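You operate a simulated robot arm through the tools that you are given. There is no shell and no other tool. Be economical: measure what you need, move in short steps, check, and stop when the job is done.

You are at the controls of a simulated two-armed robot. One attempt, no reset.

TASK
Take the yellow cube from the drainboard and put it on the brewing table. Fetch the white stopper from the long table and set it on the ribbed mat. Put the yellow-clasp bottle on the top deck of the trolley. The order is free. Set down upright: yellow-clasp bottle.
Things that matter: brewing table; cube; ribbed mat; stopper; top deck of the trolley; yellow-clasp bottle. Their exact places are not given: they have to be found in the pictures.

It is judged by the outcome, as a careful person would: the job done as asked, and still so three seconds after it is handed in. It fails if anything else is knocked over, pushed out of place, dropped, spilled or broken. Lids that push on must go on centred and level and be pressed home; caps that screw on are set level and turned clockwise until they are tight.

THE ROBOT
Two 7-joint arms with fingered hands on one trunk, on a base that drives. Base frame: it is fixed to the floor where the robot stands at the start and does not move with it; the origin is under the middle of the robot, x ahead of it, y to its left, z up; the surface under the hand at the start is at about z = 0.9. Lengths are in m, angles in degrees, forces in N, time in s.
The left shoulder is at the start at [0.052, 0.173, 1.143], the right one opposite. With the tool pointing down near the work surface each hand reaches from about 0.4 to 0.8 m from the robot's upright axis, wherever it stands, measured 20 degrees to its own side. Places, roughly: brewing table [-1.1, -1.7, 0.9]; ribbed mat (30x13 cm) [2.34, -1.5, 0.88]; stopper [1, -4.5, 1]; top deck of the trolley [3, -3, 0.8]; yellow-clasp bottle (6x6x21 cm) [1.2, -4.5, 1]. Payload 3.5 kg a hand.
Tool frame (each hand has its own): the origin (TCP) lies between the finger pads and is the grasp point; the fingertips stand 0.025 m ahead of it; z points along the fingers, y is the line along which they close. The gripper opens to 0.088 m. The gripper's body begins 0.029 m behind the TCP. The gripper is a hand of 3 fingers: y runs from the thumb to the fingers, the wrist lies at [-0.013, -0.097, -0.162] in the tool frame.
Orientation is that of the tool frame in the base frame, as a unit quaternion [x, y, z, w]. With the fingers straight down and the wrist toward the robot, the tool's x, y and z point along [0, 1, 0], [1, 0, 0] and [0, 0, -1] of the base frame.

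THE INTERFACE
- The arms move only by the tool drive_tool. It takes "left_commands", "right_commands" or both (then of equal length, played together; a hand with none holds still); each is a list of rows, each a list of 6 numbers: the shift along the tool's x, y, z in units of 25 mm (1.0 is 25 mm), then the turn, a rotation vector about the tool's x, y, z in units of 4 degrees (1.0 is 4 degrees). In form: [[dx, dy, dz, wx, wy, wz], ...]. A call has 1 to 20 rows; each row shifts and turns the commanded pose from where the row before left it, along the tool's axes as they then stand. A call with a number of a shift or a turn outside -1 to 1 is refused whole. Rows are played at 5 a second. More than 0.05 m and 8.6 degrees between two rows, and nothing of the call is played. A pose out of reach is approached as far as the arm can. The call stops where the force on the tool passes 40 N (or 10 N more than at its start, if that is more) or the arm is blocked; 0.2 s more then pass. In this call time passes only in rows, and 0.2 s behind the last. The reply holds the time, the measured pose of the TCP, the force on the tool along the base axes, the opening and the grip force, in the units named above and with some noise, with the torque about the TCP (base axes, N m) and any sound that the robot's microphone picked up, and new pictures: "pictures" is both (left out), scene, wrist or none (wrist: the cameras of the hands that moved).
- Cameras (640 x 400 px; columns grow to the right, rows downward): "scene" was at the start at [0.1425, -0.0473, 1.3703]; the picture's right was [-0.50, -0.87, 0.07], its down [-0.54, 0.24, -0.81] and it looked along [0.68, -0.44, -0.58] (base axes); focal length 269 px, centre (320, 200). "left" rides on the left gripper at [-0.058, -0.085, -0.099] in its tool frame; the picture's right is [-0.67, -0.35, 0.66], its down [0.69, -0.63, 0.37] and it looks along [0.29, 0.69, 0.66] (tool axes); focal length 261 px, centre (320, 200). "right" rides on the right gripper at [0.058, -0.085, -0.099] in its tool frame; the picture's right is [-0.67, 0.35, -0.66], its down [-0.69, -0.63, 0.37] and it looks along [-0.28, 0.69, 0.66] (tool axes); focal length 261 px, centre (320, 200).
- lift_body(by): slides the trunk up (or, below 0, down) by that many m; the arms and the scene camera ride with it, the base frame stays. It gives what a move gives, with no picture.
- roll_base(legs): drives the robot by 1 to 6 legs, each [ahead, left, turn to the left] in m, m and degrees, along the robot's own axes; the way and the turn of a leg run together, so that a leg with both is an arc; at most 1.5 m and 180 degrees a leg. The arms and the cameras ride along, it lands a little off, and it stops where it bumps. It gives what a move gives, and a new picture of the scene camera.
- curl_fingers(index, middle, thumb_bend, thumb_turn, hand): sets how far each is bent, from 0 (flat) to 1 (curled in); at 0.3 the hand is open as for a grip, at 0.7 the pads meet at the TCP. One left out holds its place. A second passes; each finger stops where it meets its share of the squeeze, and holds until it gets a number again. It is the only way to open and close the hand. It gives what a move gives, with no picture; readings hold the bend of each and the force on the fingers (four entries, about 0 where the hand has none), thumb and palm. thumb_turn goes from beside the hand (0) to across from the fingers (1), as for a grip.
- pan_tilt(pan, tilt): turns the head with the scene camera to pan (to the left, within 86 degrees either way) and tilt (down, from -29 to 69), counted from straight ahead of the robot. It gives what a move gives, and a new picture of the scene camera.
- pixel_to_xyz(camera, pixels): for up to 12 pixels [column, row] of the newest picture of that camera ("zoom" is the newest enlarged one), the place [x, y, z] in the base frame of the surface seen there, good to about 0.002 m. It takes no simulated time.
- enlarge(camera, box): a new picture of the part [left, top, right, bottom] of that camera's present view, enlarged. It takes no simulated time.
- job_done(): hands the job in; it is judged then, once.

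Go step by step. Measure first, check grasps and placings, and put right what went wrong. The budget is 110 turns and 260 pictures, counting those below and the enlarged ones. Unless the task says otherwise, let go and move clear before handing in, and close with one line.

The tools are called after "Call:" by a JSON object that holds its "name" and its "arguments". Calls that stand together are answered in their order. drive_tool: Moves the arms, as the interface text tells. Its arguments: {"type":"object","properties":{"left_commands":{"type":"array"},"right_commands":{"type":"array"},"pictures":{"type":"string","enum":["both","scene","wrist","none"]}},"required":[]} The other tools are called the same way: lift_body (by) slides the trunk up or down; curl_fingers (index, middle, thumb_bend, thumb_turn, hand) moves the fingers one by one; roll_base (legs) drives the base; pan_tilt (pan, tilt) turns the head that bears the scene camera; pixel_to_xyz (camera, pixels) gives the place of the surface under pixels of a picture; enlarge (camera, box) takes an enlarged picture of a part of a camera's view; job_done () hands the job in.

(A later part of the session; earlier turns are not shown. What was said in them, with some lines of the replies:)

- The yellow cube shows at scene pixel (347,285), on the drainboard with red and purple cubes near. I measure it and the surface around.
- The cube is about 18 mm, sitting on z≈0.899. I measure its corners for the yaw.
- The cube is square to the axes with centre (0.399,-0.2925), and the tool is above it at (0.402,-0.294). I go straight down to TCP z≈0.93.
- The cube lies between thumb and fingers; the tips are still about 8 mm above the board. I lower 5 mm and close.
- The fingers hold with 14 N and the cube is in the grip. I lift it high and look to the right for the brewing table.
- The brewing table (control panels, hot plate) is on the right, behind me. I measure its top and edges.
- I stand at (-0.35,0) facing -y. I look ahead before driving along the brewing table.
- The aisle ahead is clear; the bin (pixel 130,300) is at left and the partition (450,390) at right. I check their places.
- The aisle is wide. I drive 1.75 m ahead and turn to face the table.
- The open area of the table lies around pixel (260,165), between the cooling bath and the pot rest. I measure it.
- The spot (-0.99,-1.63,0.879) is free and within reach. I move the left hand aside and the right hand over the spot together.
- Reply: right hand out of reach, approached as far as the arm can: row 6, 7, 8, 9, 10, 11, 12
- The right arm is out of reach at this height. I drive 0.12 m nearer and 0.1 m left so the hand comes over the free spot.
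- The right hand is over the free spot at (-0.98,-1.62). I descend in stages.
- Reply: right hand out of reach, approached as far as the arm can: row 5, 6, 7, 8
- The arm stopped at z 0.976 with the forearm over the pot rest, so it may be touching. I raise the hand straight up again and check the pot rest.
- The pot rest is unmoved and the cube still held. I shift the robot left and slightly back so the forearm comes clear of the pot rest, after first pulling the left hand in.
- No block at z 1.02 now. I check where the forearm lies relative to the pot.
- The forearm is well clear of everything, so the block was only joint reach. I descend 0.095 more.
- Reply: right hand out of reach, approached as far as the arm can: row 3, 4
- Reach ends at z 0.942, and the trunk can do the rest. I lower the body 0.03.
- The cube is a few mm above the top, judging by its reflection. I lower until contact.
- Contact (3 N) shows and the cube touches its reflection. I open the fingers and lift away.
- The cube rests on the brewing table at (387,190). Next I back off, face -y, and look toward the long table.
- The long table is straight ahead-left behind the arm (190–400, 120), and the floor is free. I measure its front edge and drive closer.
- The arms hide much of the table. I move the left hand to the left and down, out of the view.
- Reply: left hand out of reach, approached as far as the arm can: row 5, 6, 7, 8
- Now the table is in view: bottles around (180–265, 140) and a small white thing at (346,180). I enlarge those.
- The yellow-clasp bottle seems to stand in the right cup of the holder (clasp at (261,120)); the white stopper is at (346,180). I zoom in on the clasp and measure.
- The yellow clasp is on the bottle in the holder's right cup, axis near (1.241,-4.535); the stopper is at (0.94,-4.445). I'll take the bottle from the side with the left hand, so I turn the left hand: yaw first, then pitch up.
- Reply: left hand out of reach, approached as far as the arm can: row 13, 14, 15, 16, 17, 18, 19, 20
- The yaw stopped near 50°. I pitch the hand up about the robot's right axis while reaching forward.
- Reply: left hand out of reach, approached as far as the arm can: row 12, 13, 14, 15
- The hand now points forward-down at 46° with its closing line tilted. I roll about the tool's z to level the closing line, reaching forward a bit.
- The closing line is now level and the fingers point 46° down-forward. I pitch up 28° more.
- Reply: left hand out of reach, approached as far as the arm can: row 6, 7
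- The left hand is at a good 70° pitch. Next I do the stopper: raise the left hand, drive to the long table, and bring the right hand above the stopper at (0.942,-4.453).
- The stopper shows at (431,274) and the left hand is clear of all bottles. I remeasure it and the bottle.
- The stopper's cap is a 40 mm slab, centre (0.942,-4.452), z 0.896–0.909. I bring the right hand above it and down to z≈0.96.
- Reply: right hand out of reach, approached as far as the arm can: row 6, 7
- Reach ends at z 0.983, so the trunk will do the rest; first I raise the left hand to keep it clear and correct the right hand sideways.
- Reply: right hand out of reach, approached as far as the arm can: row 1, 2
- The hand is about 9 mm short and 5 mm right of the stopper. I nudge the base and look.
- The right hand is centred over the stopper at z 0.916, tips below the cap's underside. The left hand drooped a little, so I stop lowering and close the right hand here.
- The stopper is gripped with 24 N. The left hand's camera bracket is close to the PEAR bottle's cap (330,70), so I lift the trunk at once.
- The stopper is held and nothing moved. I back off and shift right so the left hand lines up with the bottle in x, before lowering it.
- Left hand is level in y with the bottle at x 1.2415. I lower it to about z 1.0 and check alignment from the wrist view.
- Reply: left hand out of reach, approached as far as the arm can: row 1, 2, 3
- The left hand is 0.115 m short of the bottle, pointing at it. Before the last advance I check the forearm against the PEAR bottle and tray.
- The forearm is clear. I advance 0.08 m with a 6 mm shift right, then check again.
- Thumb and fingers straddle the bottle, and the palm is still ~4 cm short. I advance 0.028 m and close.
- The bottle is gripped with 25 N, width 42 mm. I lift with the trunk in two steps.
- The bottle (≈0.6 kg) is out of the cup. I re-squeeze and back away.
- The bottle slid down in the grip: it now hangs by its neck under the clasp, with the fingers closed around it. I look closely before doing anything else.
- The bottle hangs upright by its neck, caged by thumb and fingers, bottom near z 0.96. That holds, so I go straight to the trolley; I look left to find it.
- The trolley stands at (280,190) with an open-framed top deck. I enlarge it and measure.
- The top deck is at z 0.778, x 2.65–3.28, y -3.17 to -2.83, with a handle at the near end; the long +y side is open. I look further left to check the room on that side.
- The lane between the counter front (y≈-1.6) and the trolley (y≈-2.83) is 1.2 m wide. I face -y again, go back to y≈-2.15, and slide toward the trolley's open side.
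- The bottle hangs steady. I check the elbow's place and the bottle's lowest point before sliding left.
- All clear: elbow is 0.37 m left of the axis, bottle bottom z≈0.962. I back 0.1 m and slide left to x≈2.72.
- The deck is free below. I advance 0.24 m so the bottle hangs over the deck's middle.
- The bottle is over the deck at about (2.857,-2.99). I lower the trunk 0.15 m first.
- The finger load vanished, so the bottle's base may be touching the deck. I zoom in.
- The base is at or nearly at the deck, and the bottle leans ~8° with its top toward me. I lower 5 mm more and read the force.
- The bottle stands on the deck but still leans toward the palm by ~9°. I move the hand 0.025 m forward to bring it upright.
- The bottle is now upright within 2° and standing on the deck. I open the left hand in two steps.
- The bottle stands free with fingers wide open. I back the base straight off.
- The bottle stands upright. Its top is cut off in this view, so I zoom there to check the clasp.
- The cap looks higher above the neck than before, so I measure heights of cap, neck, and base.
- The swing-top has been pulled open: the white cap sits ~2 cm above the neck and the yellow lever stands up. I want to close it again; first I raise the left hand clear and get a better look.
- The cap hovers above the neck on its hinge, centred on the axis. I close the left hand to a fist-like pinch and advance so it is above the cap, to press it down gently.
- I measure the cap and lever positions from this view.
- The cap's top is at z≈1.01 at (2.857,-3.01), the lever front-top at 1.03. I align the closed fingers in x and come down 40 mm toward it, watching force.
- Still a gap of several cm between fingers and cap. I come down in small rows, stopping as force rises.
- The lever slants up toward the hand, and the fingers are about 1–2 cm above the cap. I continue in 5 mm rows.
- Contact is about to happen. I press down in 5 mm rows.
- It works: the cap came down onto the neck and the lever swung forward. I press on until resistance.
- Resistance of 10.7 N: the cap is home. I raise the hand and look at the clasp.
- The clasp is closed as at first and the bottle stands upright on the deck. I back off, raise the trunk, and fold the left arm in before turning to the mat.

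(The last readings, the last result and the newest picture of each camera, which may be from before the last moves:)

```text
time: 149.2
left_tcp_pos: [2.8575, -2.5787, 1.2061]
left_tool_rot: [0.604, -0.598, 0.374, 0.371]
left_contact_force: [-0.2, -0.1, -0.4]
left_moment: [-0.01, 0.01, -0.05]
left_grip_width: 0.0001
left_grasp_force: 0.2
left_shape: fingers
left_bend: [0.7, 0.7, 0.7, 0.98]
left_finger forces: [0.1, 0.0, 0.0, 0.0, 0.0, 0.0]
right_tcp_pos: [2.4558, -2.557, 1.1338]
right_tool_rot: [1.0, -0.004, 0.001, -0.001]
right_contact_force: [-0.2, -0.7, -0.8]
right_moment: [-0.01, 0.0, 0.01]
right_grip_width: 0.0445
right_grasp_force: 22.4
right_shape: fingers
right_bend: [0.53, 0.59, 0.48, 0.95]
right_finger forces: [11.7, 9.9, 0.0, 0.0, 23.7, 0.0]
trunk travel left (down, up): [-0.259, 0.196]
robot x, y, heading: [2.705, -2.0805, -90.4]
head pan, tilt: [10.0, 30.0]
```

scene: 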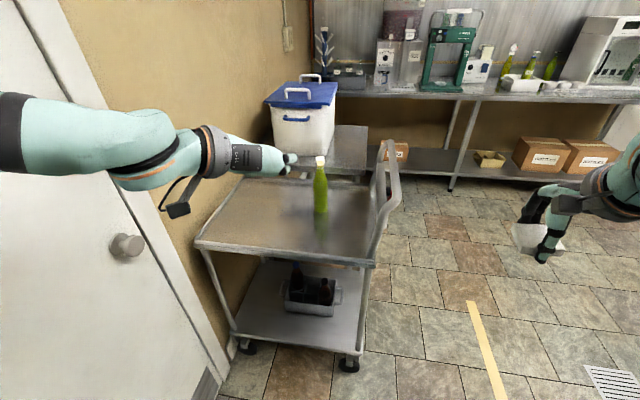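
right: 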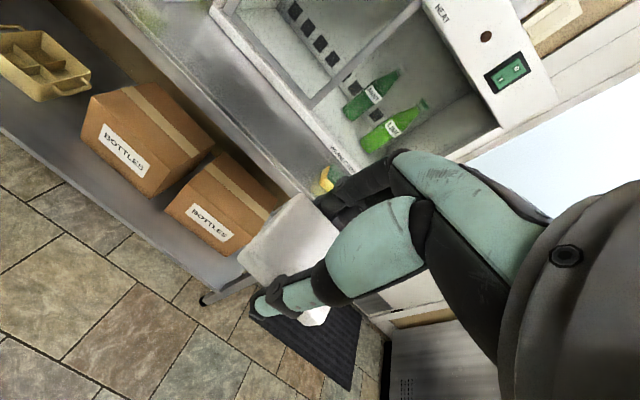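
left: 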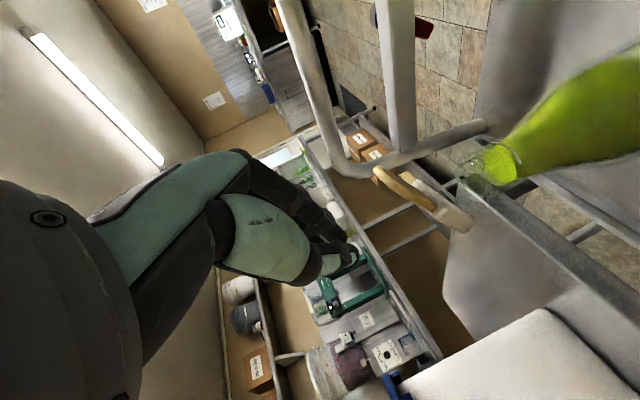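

The left arm folded in fine. I move clear of the trolley to (2.0,-2.5) and turn right by 180° to face the counter.

Call:
{"name": "roll_base", "arguments": {"legs": [[0, -0.65, 0], [0.45, 0, 0], [0, 0, -180]]}}

Call:
{"name": "pan_tilt", "arguments": {"pan": -5, "tilt": 25}}

```text
time: 162.4
left_tcp_pos: [1.8911, -2.0177, 1.2041]
left_tool_rot: [0.596, 0.607, 0.369, -0.375]
left_contact_force: [0.0, -0.4, 0.5]
left_moment: [-0.01, -0.02, 0.0]
left_grip_width: 0.0
left_grasp_force: 0.1
left_shape: fingers
left_bend: [0.7, 0.7, 0.7, 0.98]
left_finger forces: [0.0, 0.0, 0.0, 0.1, 0.0, 0.1]
right_tcp_pos: [2.2939, -2.0377, 1.1334]
right_tool_rot: [-0.002, 1.0, -0.001, -0.001]
right_contact_force: [-0.2, 0.6, 0.0]
right_moment: [-0.03, -0.03, -0.03]
right_grip_width: 0.0439
right_grasp_force: 21.7
right_shape: fingers
right_bend: [0.53, 0.6, 0.48, 0.95]
right_finger forces: [11.3, 9.5, 0.1, 0.0, 22.1, 0.0]
trunk travel left (down, up): [-0.259, 0.196]
robot x, y, heading: [2.0474, -2.5202, 90.2]
head pan, tilt: [10.0, 30.0]
```

scene: 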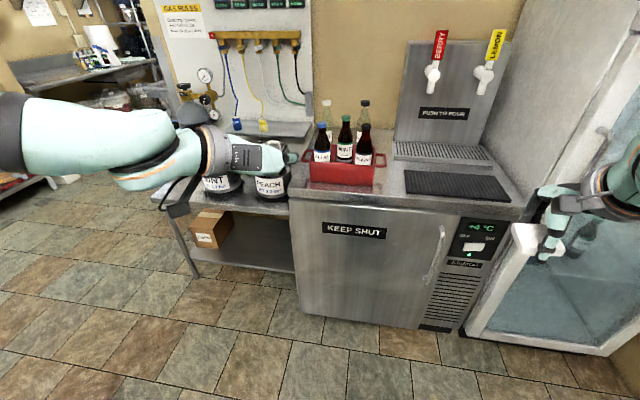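

```text
time: 163.2
left_tcp_pos: [1.891, -2.0175, 1.2048]
left_tool_rot: [0.596, 0.607, 0.369, -0.375]
left_contact_force: [0.9, -0.3, 0.4]
left_moment: [-0.01, -0.04, 0.01]
left_grip_width: 0.0003
left_grasp_force: 0.1
left_shape: fingers
left_bend: [0.7, 0.7, 0.7, 0.98]
left_finger forces: [0.1, 0.1, 0.1, 0.0, 0.0, 0.0]
right_tcp_pos: [2.2933, -2.037, 1.1339]
right_tool_rot: [-0.002, 1.0, -0.001, -0.001]
right_contact_force: [0.8, 0.6, -0.8]
right_moment: [0.0, 0.0, -0.01]
right_grip_width: 0.044
right_grasp_force: 21.8
right_shape: fingers
right_bend: [0.53, 0.6, 0.48, 0.95]
right_finger forces: [11.4, 9.5, 0.0, 0.0, 22.1, 0.0]
trunk travel left (down, up): [-0.259, 0.196]
robot x, y, heading: [2.047, -2.5184, 89.9]
head pan, tilt: [-5.0, 25.0]
```

scene: 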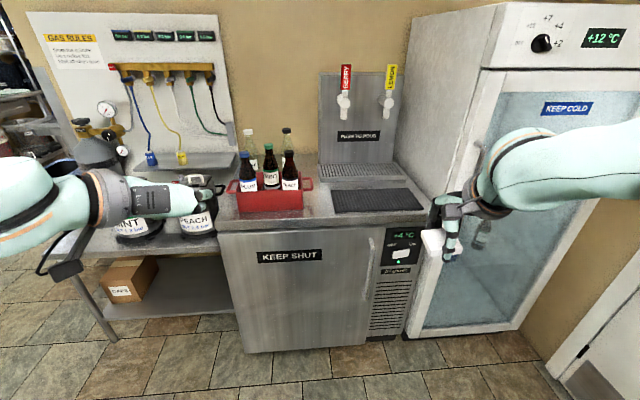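

The ribbed mat is the black one at (378,200) on the counter. I measure it and the neighbours.

Call:
{"name": "pixel_to_xyz", "arguments": {"camera": "scene", "pixels": [[335, 205], [412, 190], [425, 207], [340, 190], [378, 200], [245, 155], [270, 148], [290, 155], [310, 190], [195, 190], [250, 130], [350, 100]]}}

Call:
{"name": "enlarge", "arguments": {"camera": "scene", "box": [220, 130, 460, 280]}}

```text
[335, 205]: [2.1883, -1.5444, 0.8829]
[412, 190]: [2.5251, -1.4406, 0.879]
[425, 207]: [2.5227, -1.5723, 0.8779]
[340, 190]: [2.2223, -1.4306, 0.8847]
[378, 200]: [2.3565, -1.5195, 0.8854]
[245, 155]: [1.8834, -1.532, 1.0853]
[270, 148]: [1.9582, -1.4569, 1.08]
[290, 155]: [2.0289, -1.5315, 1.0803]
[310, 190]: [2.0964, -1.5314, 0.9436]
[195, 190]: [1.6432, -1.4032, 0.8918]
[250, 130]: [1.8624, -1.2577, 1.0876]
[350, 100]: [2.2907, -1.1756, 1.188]
```

```text
2.67 times, centred on (340, 205) of scene
```

zoom: 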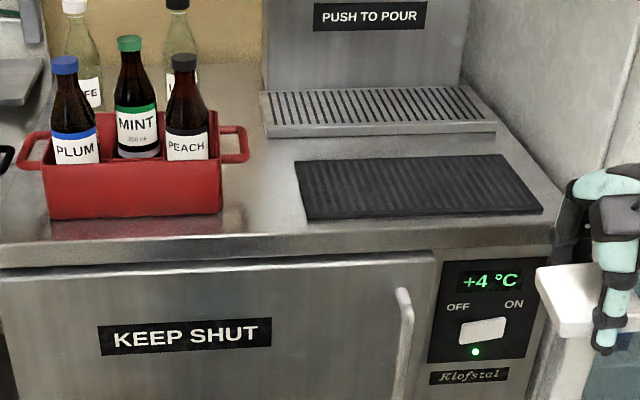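

The mat spans x 2.19–2.49, y -1.57 to -1.435, top z 0.885. I retract and raise the left hand, and measure the right forearm to judge clearance to the fridge.

Call:
{"name": "drive_tool", "arguments": {"left_commands": [[0.31, 0, -0.94, 0, 0, 0], [0.31, 0, -0.94, 0, 0, 0], [0.31, 0, -0.94, 0, 0, 0], [0.31, 0, -0.94, 0, 0, 0], [0.31, 0, -0.94, 0, 0, 0], [0.31, 0, -0.94, 0, 0, 0]], "pictures": "none"}}

Call:
{"name": "pixel_to_xyz", "arguments": {"camera": "scene", "pixels": [[530, 170], [600, 150], [635, 150], [600, 190], [625, 125], [440, 240], [460, 250]]}}

```text
time: 164.6
left_tcp_pos: [1.9, -2.0757, 1.2545]
left_tool_rot: [0.596, 0.607, 0.37, -0.375]
left_contact_force: [0.4, 0.1, -1.2]
left_moment: [0.03, 0.02, -0.05]
left_grip_width: 0.0001
left_grasp_force: 0.1
left_shape: fingers
left_bend: [0.7, 0.7, 0.7, 0.98]
left_finger forces: [0.0, 0.1, 0.0, 0.0, 0.0, 0.1]
left hand out of reach, approached as far as the arm can: row 3, 4, 5, 6
right_tcp_pos: [2.2938, -2.0371, 1.1334]
right_tool_rot: [-0.001, 1.0, -0.001, -0.002]
right_contact_force: [0.0, 0.3, -0.3]
right_moment: [0.0, -0.01, -0.02]
right_grip_width: 0.0439
right_grasp_force: 21.8
right_shape: fingers
right_bend: [0.53, 0.6, 0.48, 0.95]
right_finger forces: [11.3, 9.6, 0.1, 0.0, 22.1, 0.1]
trunk travel left (down, up): [-0.259, 0.196]
robot x, y, heading: [2.0513, -2.5165, 90.2]
head pan, tilt: [-5.0, 25.0]
```

```text
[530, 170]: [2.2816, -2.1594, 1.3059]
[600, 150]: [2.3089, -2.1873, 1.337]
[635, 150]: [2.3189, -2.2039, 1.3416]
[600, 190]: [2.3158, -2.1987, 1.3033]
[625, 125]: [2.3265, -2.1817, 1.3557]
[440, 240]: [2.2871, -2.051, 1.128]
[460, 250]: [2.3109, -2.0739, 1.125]
```

Clearances are good. I drive up to the counter.

Call:
{"name": "roll_base", "arguments": {"legs": [[0.49, -0.026, 0]]}}

Call:
{"name": "drive_tool", "arguments": {"right_commands": [[0, 0.8, 0, 0, 0, 0], [0, 0.8, 0.5, 0, 0, 0], [0, 0.1, 1, 0, 0, 0], [0, 0, 1, 0, 0, 0], [0, 0, 1, 0, 0, 0], [0, 0, 1, 0, 0, 0]]}}

```text
time: 167.5
left_tcp_pos: [1.9242, -1.5873, 1.2551]
left_tool_rot: [0.595, 0.608, 0.37, -0.375]
left_contact_force: [0.6, 0.2, 1.6]
left_moment: [-0.06, 0.02, 0.01]
left_grip_width: 0.0
left_grasp_force: 0.1
left_shape: fingers
left_bend: [0.7, 0.7, 0.7, 0.98]
left_finger forces: [0.1, 0.0, 0.0, 0.1, 0.0, 0.1]
right_tcp_pos: [2.3185, -1.5494, 1.1336]
right_tool_rot: [-0.002, 1.0, -0.001, -0.001]
right_contact_force: [-0.5, -1.2, -0.7]
right_moment: [0.02, 0.02, 0.0]
right_grip_width: 0.0441
right_grasp_force: 21.3
right_shape: fingers
right_bend: [0.53, 0.6, 0.48, 0.95]
right_finger forces: [11.4, 9.5, 0.1, 0.1, 22.1, 0.0]
trunk travel left (down, up): [-0.259, 0.196]
robot x, y, heading: [2.0732, -2.0289, 90.3]
head pan, tilt: [-5.0, 25.0]
```

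scene: 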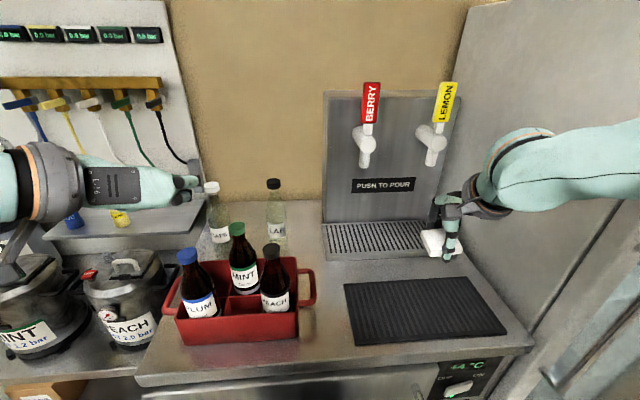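

```text
time: 168.9
left_tcp_pos: [1.9254, -1.5876, 1.2537]
left_tool_rot: [0.595, 0.608, 0.368, -0.374]
left_contact_force: [0.7, 0.2, 0.0]
left_moment: [-0.03, -0.02, -0.02]
left_grip_width: 0.0
left_grasp_force: 0.1
left_shape: fingers
left_bend: [0.7, 0.7, 0.7, 0.98]
left_finger forces: [0.0, 0.0, 0.0, 0.0, 0.0, 0.0]
right_tcp_pos: [2.3187, -1.5066, 1.02]
right_tool_rot: [-0.002, 1.0, -0.001, -0.003]
right_contact_force: [-0.2, -1.0, -1.1]
right_moment: [-0.01, 0.02, 0.01]
right_grip_width: 0.0437
right_grasp_force: 21.5
right_shape: fingers
right_bend: [0.53, 0.6, 0.48, 0.95]
right_finger forces: [11.3, 9.0, 0.0, 0.0, 22.3, 0.0]
trunk travel left (down, up): [-0.259, 0.196]
robot x, y, heading: [2.0728, -2.0319, 90.0]
head pan, tilt: [-5.0, 25.0]
```

scene: 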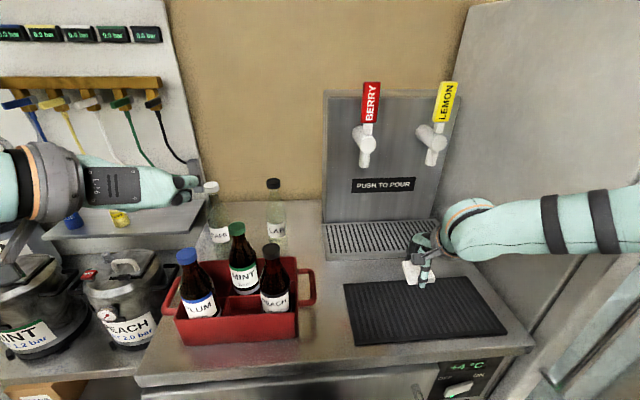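
right: 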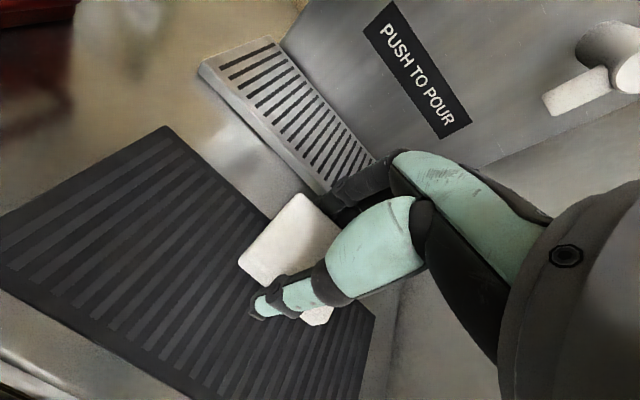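

The stopper is above the mat at (2.319,-1.507), z 1.02. I go down with the arm as far as it can, then the trunk.

Call:
{"name": "drive_tool", "arguments": {"right_commands": [[0, 0, 1, 0, 0, 0], [0, 0, 1, 0, 0, 0]], "pictures": "none"}}

Call:
{"name": "enlarge", "arguments": {"camera": "right", "box": [160, 120, 480, 320]}}

```text
time: 169.5
left_tcp_pos: [1.9243, -1.5868, 1.2539]
left_tool_rot: [0.595, 0.608, 0.369, -0.375]
left_contact_force: [0.3, -0.1, 0.7]
left_moment: [-0.03, 0.02, 0.03]
left_grip_width: 0.0
left_grasp_force: 0.1
left_shape: fingers
left_bend: [0.7, 0.7, 0.7, 0.98]
left_finger forces: [0.1, 0.0, 0.0, 0.0, 0.0, 0.0]
right_tcp_pos: [2.3267, -1.515, 0.9789]
right_tool_rot: [-0.002, 1.0, -0.001, -0.001]
right_contact_force: [-0.4, -0.4, 0.1]
right_moment: [0.01, 0.01, -0.02]
right_grip_width: 0.0436
right_grasp_force: 21.0
right_shape: fingers
right_bend: [0.53, 0.6, 0.48, 0.95]
right_finger forces: [11.3, 8.9, 0.1, 0.0, 22.4, 0.0]
right hand out of reach, approached as far as the arm can: row 1, 2
trunk travel left (down, up): [-0.259, 0.196]
robot x, y, heading: [2.0718, -2.0318, 90.3]
head pan, tilt: [-5.0, 25.0]
```

```text
2.00 times, centred on (320, 220) of right
```

zoom: 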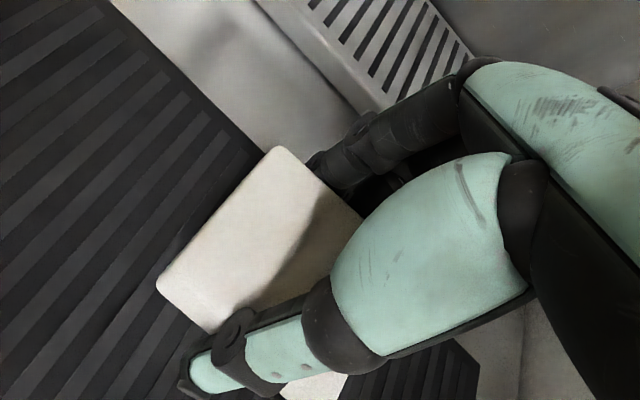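

Position (2.327,-1.515), still inside the mat. I lower the trunk toward TCP z≈0.925.

Call:
{"name": "lift_body", "arguments": {"by": -0.048}}

Call:
{"name": "enlarge", "arguments": {"camera": "right", "box": [160, 120, 480, 320]}}

Call:
{"name": "enlarge", "arguments": {"camera": "scene", "box": [340, 200, 540, 340]}}

```text
time: 170.4
left_tcp_pos: [1.9234, -1.5692, 1.1812]
left_tool_rot: [0.605, 0.616, 0.355, -0.358]
left_contact_force: [0.6, -0.2, -0.8]
left_moment: [0.03, 0.01, -0.06]
left_grip_width: 0.0002
left_grasp_force: 0.0
left_shape: fingers
left_bend: [0.7, 0.7, 0.7, 0.98]
left_finger forces: [0.0, 0.0, 0.0, 0.1, 0.0, 0.1]
right_tcp_pos: [2.3273, -1.5167, 0.9328]
right_tool_rot: [-0.002, 1.0, 0.0, -0.002]
right_contact_force: [-0.1, 0.0, -0.3]
right_moment: [0.01, 0.03, -0.01]
right_grip_width: 0.0439
right_grasp_force: 21.7
right_shape: fingers
right_bend: [0.53, 0.6, 0.48, 0.95]
right_finger forces: [11.2, 8.9, 0.1, 0.1, 22.5, 0.0]
trunk travel left (down, up): [-0.211, 0.244]
robot x, y, heading: [2.0721, -2.0255, 90.3]
head pan, tilt: [-5.0, 25.0]
```

```text
2.00 times, centred on (320, 220) of right
```

zoom: 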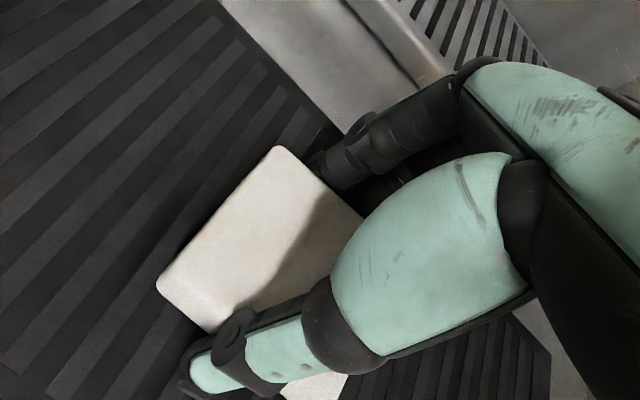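

```text
2.86 times, centred on (440, 270) of scene
```

zoom: 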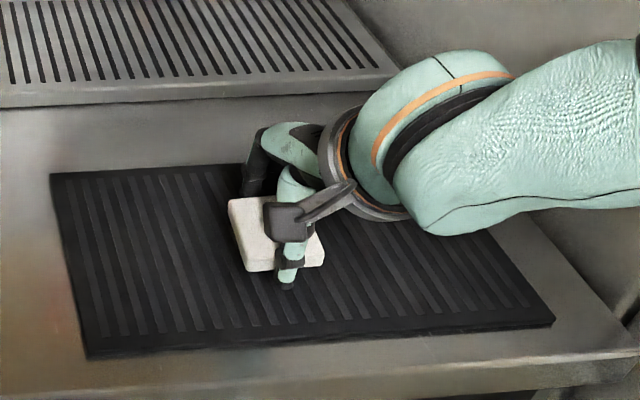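

The stopper is ~1 cm above the mat; the left hand hangs lower than wished above the crate bottles (tops 1.085), so I raise it a little and then finish lowering.

Call:
{"name": "drive_tool", "arguments": {"left_commands": [[0.8, 0, -0.5, 0, 0, 0], [0.8, 0, -0.5, 0, 0, 0]], "pictures": "none"}}

Call:
{"name": "lift_body", "arguments": {"by": -0.011}}

Call:
{"name": "enlarge", "arguments": {"camera": "scene", "box": [340, 200, 540, 340]}}

```text
time: 171.0
left_tcp_pos: [1.9301, -1.5474, 1.1987]
left_tool_rot: [0.604, 0.617, 0.355, -0.359]
left_contact_force: [-0.7, 1.0, 0.2]
left_moment: [0.03, -0.01, -0.01]
left_grip_width: 0.0
left_grasp_force: 0.1
left_shape: fingers
left_bend: [0.7, 0.7, 0.7, 0.98]
left_finger forces: [0.0, 0.0, 0.0, 0.1, 0.0, 0.0]
left hand out of reach, approached as far as the arm can: row 1, 2
right_tcp_pos: [2.327, -1.5174, 0.932]
right_tool_rot: [-0.002, 1.0, -0.001, -0.002]
right_contact_force: [-0.3, -0.9, 0.0]
right_moment: [-0.01, -0.02, 0.02]
right_grip_width: 0.0436
right_grasp_force: 21.2
right_shape: fingers
right_bend: [0.53, 0.6, 0.48, 0.95]
right_finger forces: [11.3, 8.9, 0.1, 0.0, 22.4, 0.0]
trunk travel left (down, up): [-0.211, 0.244]
robot x, y, heading: [2.071, -2.0298, 90.3]
head pan, tilt: [-5.0, 25.0]
```

```text
time: 171.6
left_tcp_pos: [1.929, -1.5418, 1.1792]
left_tool_rot: [0.606, 0.619, 0.352, -0.355]
left_contact_force: [-0.1, -0.2, -0.9]
left_moment: [-0.02, 0.0, 0.0]
left_grip_width: 0.0
left_grasp_force: 0.0
left_shape: fingers
left_bend: [0.7, 0.7, 0.7, 0.98]
left_finger forces: [0.0, 0.0, 0.0, 0.0, 0.0, 0.1]
right_tcp_pos: [2.3256, -1.5178, 0.9214]
right_tool_rot: [-0.002, 1.0, -0.001, -0.001]
right_contact_force: [-0.8, -0.6, 0.4]
right_moment: [0.03, 0.0, -0.01]
right_grip_width: 0.0439
right_grasp_force: 21.0
right_shape: fingers
right_bend: [0.54, 0.61, 0.48, 0.95]
right_finger forces: [11.7, 8.2, 0.1, 0.0, 22.8, 0.1]
trunk travel left (down, up): [-0.2, 0.255]
robot x, y, heading: [2.0706, -2.033, 89.9]
head pan, tilt: [-5.0, 25.0]
```

```text
2.86 times, centred on (440, 270) of scene
```

zoom: 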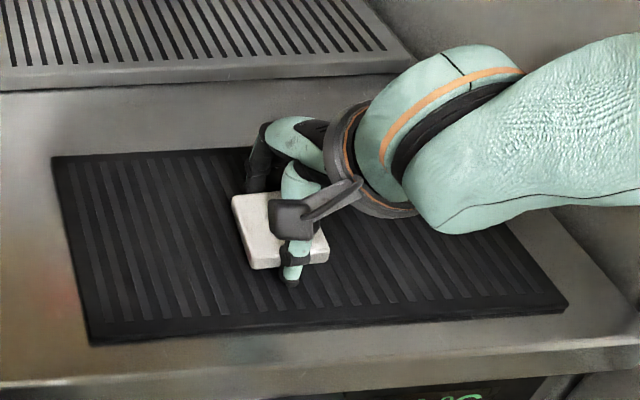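

The finger loads just shifted: it is at the mat. I lower 2 mm more to confirm contact.

Call:
{"name": "lift_body", "arguments": {"by": -0.003}}

```text
time: 172.1
left_tcp_pos: [1.9284, -1.5421, 1.1763]
left_tool_rot: [0.607, 0.618, 0.352, -0.354]
left_contact_force: [-1.1, 0.0, -1.2]
left_moment: [-0.02, 0.0, 0.01]
left_grip_width: 0.0001
left_grasp_force: 0.0
left_shape: fingers
left_bend: [0.7, 0.7, 0.7, 0.98]
left_finger forces: [0.1, 0.0, 0.0, 0.1, 0.0, 0.1]
right_tcp_pos: [2.3281, -1.5171, 0.9193]
right_tool_rot: [-0.001, 1.0, 0.001, -0.001]
right_contact_force: [3.8, -1.0, 15.2]
right_moment: [-0.26, 0.02, 0.04]
right_grip_width: 0.0436
right_grasp_force: 22.3
right_shape: fingers
right_bend: [0.54, 0.61, 0.48, 0.96]
right_finger forces: [10.0, 7.3, 0.1, 0.0, 27.7, 0.1]
trunk travel left (down, up): [-0.197, 0.258]
robot x, y, heading: [2.0722, -2.0327, 90.1]
head pan, tilt: [-5.0, 25.0]
```

Contact is firm (15 N). I open the right hand and lift away with the trunk.

Call:
{"name": "curl_fingers", "arguments": {"hand": "right", "index": 0.3, "middle": 0.3, "thumb_bend": 0.3}}

Call:
{"name": "lift_body", "arguments": {"by": 0.12}}

Call:
{"name": "enlarge", "arguments": {"camera": "scene", "box": [320, 180, 560, 340]}}

```text
time: 173.1
left_tcp_pos: [1.9296, -1.5407, 1.1744]
left_tool_rot: [0.606, 0.619, 0.352, -0.354]
left_contact_force: [-0.1, -0.2, 0.3]
left_moment: [-0.01, 0.02, -0.03]
left_grip_width: 0.0001
left_grasp_force: 0.1
left_shape: fingers
left_bend: [0.7, 0.7, 0.7, 0.98]
left_finger forces: [0.0, 0.0, 0.1, 0.0, 0.0, 0.0]
right_tcp_pos: [2.3272, -1.5166, 0.9183]
right_tool_rot: [-0.002, 1.0, -0.001, -0.001]
right_contact_force: [-0.1, -0.6, 0.1]
right_moment: [-0.02, -0.01, 0.05]
right_grip_width: 0.0845
right_grasp_force: 0.0
right_shape: fingers
right_bend: [0.3, 0.3, 0.3, 0.97]
right_finger forces: [0.1, 0.0, 0.1, 0.1, 0.0, 0.1]
trunk travel left (down, up): [-0.197, 0.258]
robot x, y, heading: [2.0731, -2.0311, 90.1]
head pan, tilt: [-5.0, 25.0]
```

```text
time: 174.6
left_tcp_pos: [1.9289, -1.54, 1.2947]
left_tool_rot: [0.607, 0.619, 0.352, -0.354]
left_contact_force: [-0.1, 0.5, 0.4]
left_moment: [0.03, 0.02, -0.03]
left_grip_width: 0.0003
left_grasp_force: 0.0
left_shape: fingers
left_bend: [0.7, 0.7, 0.7, 0.98]
left_finger forces: [0.1, 0.0, 0.1, 0.0, 0.0, 0.1]
right_tcp_pos: [2.3282, -1.5228, 1.0655]
right_tool_rot: [-0.002, 1.0, 0.025, 0.0]
right_contact_force: [0.0, -0.7, 0.1]
right_moment: [-0.03, 0.01, 0.02]
right_grip_width: 0.0846
right_grasp_force: 0.1
right_shape: fingers
right_bend: [0.3, 0.3, 0.3, 0.97]
right_finger forces: [0.0, 0.1, 0.0, 0.1, 0.1, 0.0]
trunk travel left (down, up): [-0.317, 0.138]
robot x, y, heading: [2.0708, -2.0266, 90.1]
head pan, tilt: [-5.0, 25.0]
```

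```text
2.50 times, centred on (440, 260) of scene
```

zoom: 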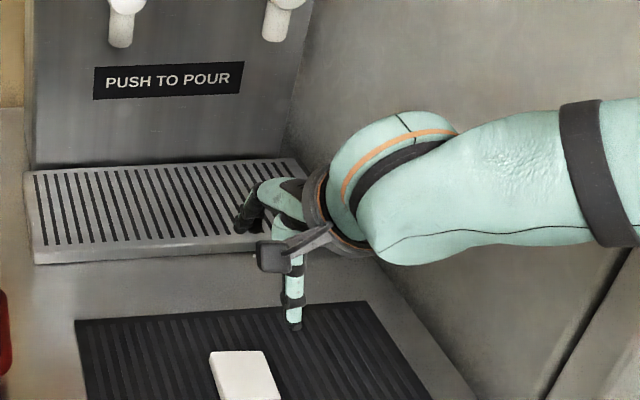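

The stopper lies released on the mat. I back away and take a last look at everything here.

Call:
{"name": "roll_base", "arguments": {"legs": [[-0.45, 0, 0]]}}

Call:
{"name": "enlarge", "arguments": {"camera": "scene", "box": [220, 120, 460, 280]}}

Call:
{"name": "pan_tilt", "arguments": {"pan": -86, "tilt": 28}}

```text
time: 177.3
left_tcp_pos: [1.9298, -1.9906, 1.2935]
left_tool_rot: [0.607, 0.619, 0.352, -0.353]
left_contact_force: [-1.1, -1.0, -0.1]
left_moment: [-0.01, 0.03, 0.02]
left_grip_width: 0.0
left_grasp_force: 0.1
left_shape: fingers
left_bend: [0.7, 0.7, 0.7, 0.98]
left_finger forces: [0.0, 0.1, 0.0, 0.0, 0.0, 0.0]
right_tcp_pos: [2.3294, -1.9731, 1.0664]
right_tool_rot: [-0.001, 1.0, 0.025, -0.001]
right_contact_force: [-0.6, -0.1, 0.3]
right_moment: [0.02, 0.02, 0.03]
right_grip_width: 0.0844
right_grasp_force: 0.1
right_shape: fingers
right_bend: [0.3, 0.3, 0.3, 0.97]
right_finger forces: [0.1, 0.1, 0.0, 0.0, 0.1, 0.0]
trunk travel left (down, up): [-0.317, 0.138]
robot x, y, heading: [2.0738, -2.481, 90.0]
head pan, tilt: [-5.0, 25.0]
```

scene: 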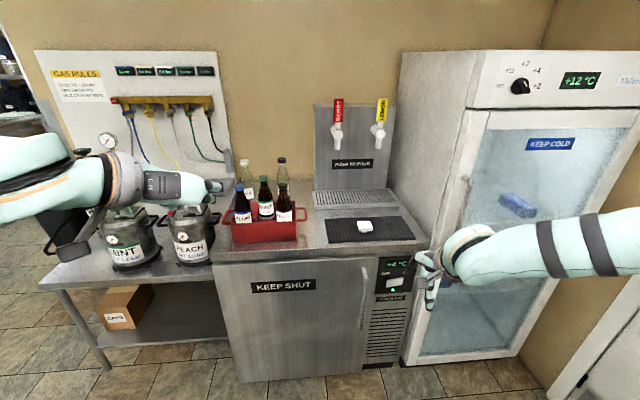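

```text
2.50 times, centred on (340, 200) of scene
```

zoom: 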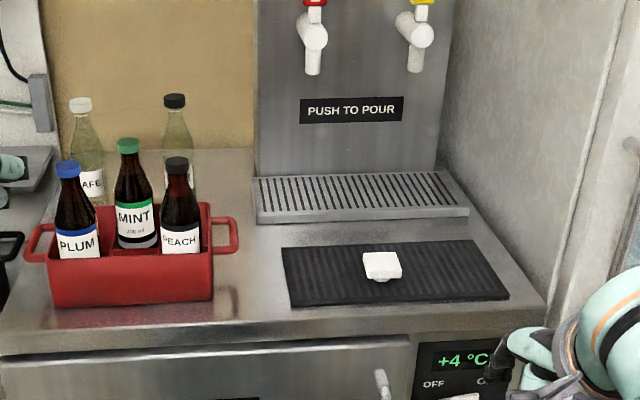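

```text
time: 178.9
left_tcp_pos: [1.9312, -1.9918, 1.294]
left_tool_rot: [0.607, 0.618, 0.352, -0.354]
left_contact_force: [0.2, -0.7, -0.9]
left_moment: [0.03, -0.02, 0.0]
left_grip_width: 0.0
left_grasp_force: 0.1
left_shape: fingers
left_bend: [0.7, 0.7, 0.7, 0.98]
left_finger forces: [0.1, 0.0, 0.0, 0.1, 0.0, 0.0]
right_tcp_pos: [2.3293, -1.9742, 1.0667]
right_tool_rot: [-0.001, 1.0, 0.026, -0.001]
right_contact_force: [0.3, 0.0, -0.1]
right_moment: [-0.02, 0.03, 0.0]
right_grip_width: 0.0844
right_grasp_force: 0.1
right_shape: fingers
right_bend: [0.3, 0.3, 0.3, 0.97]
right_finger forces: [0.0, 0.1, 0.0, 0.0, 0.0, 0.0]
trunk travel left (down, up): [-0.317, 0.138]
robot x, y, heading: [2.0772, -2.4837, 90.0]
head pan, tilt: [-85.9, 28.0]
```

scene: 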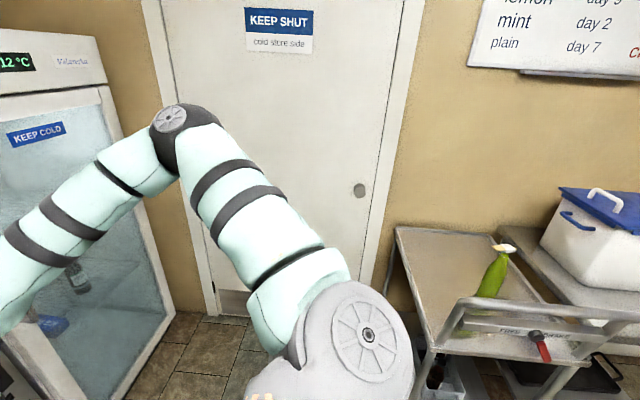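

The stopper stands on the ribbed mat (380,265 in the zoom), and the bottle stands closed on the trolley's top deck (495,270; it only looks slanted because it is near the picture's edge). The cube was last seen lying on the brewing table. Both hands are clear, so I hand in.

Call:
{"name": "job_done", "arguments": {}}

```text
The job is handed in.
```

The yellow cube is on the brewing table, the white stopper is on the ribbed mat, and the yellow-clasp bottle stands upright on the trolley's top deck. While I carried the bottle it slipped in the grip and its clasp came open; I pressed it shut again after setting the bottle down, and saw no spill.
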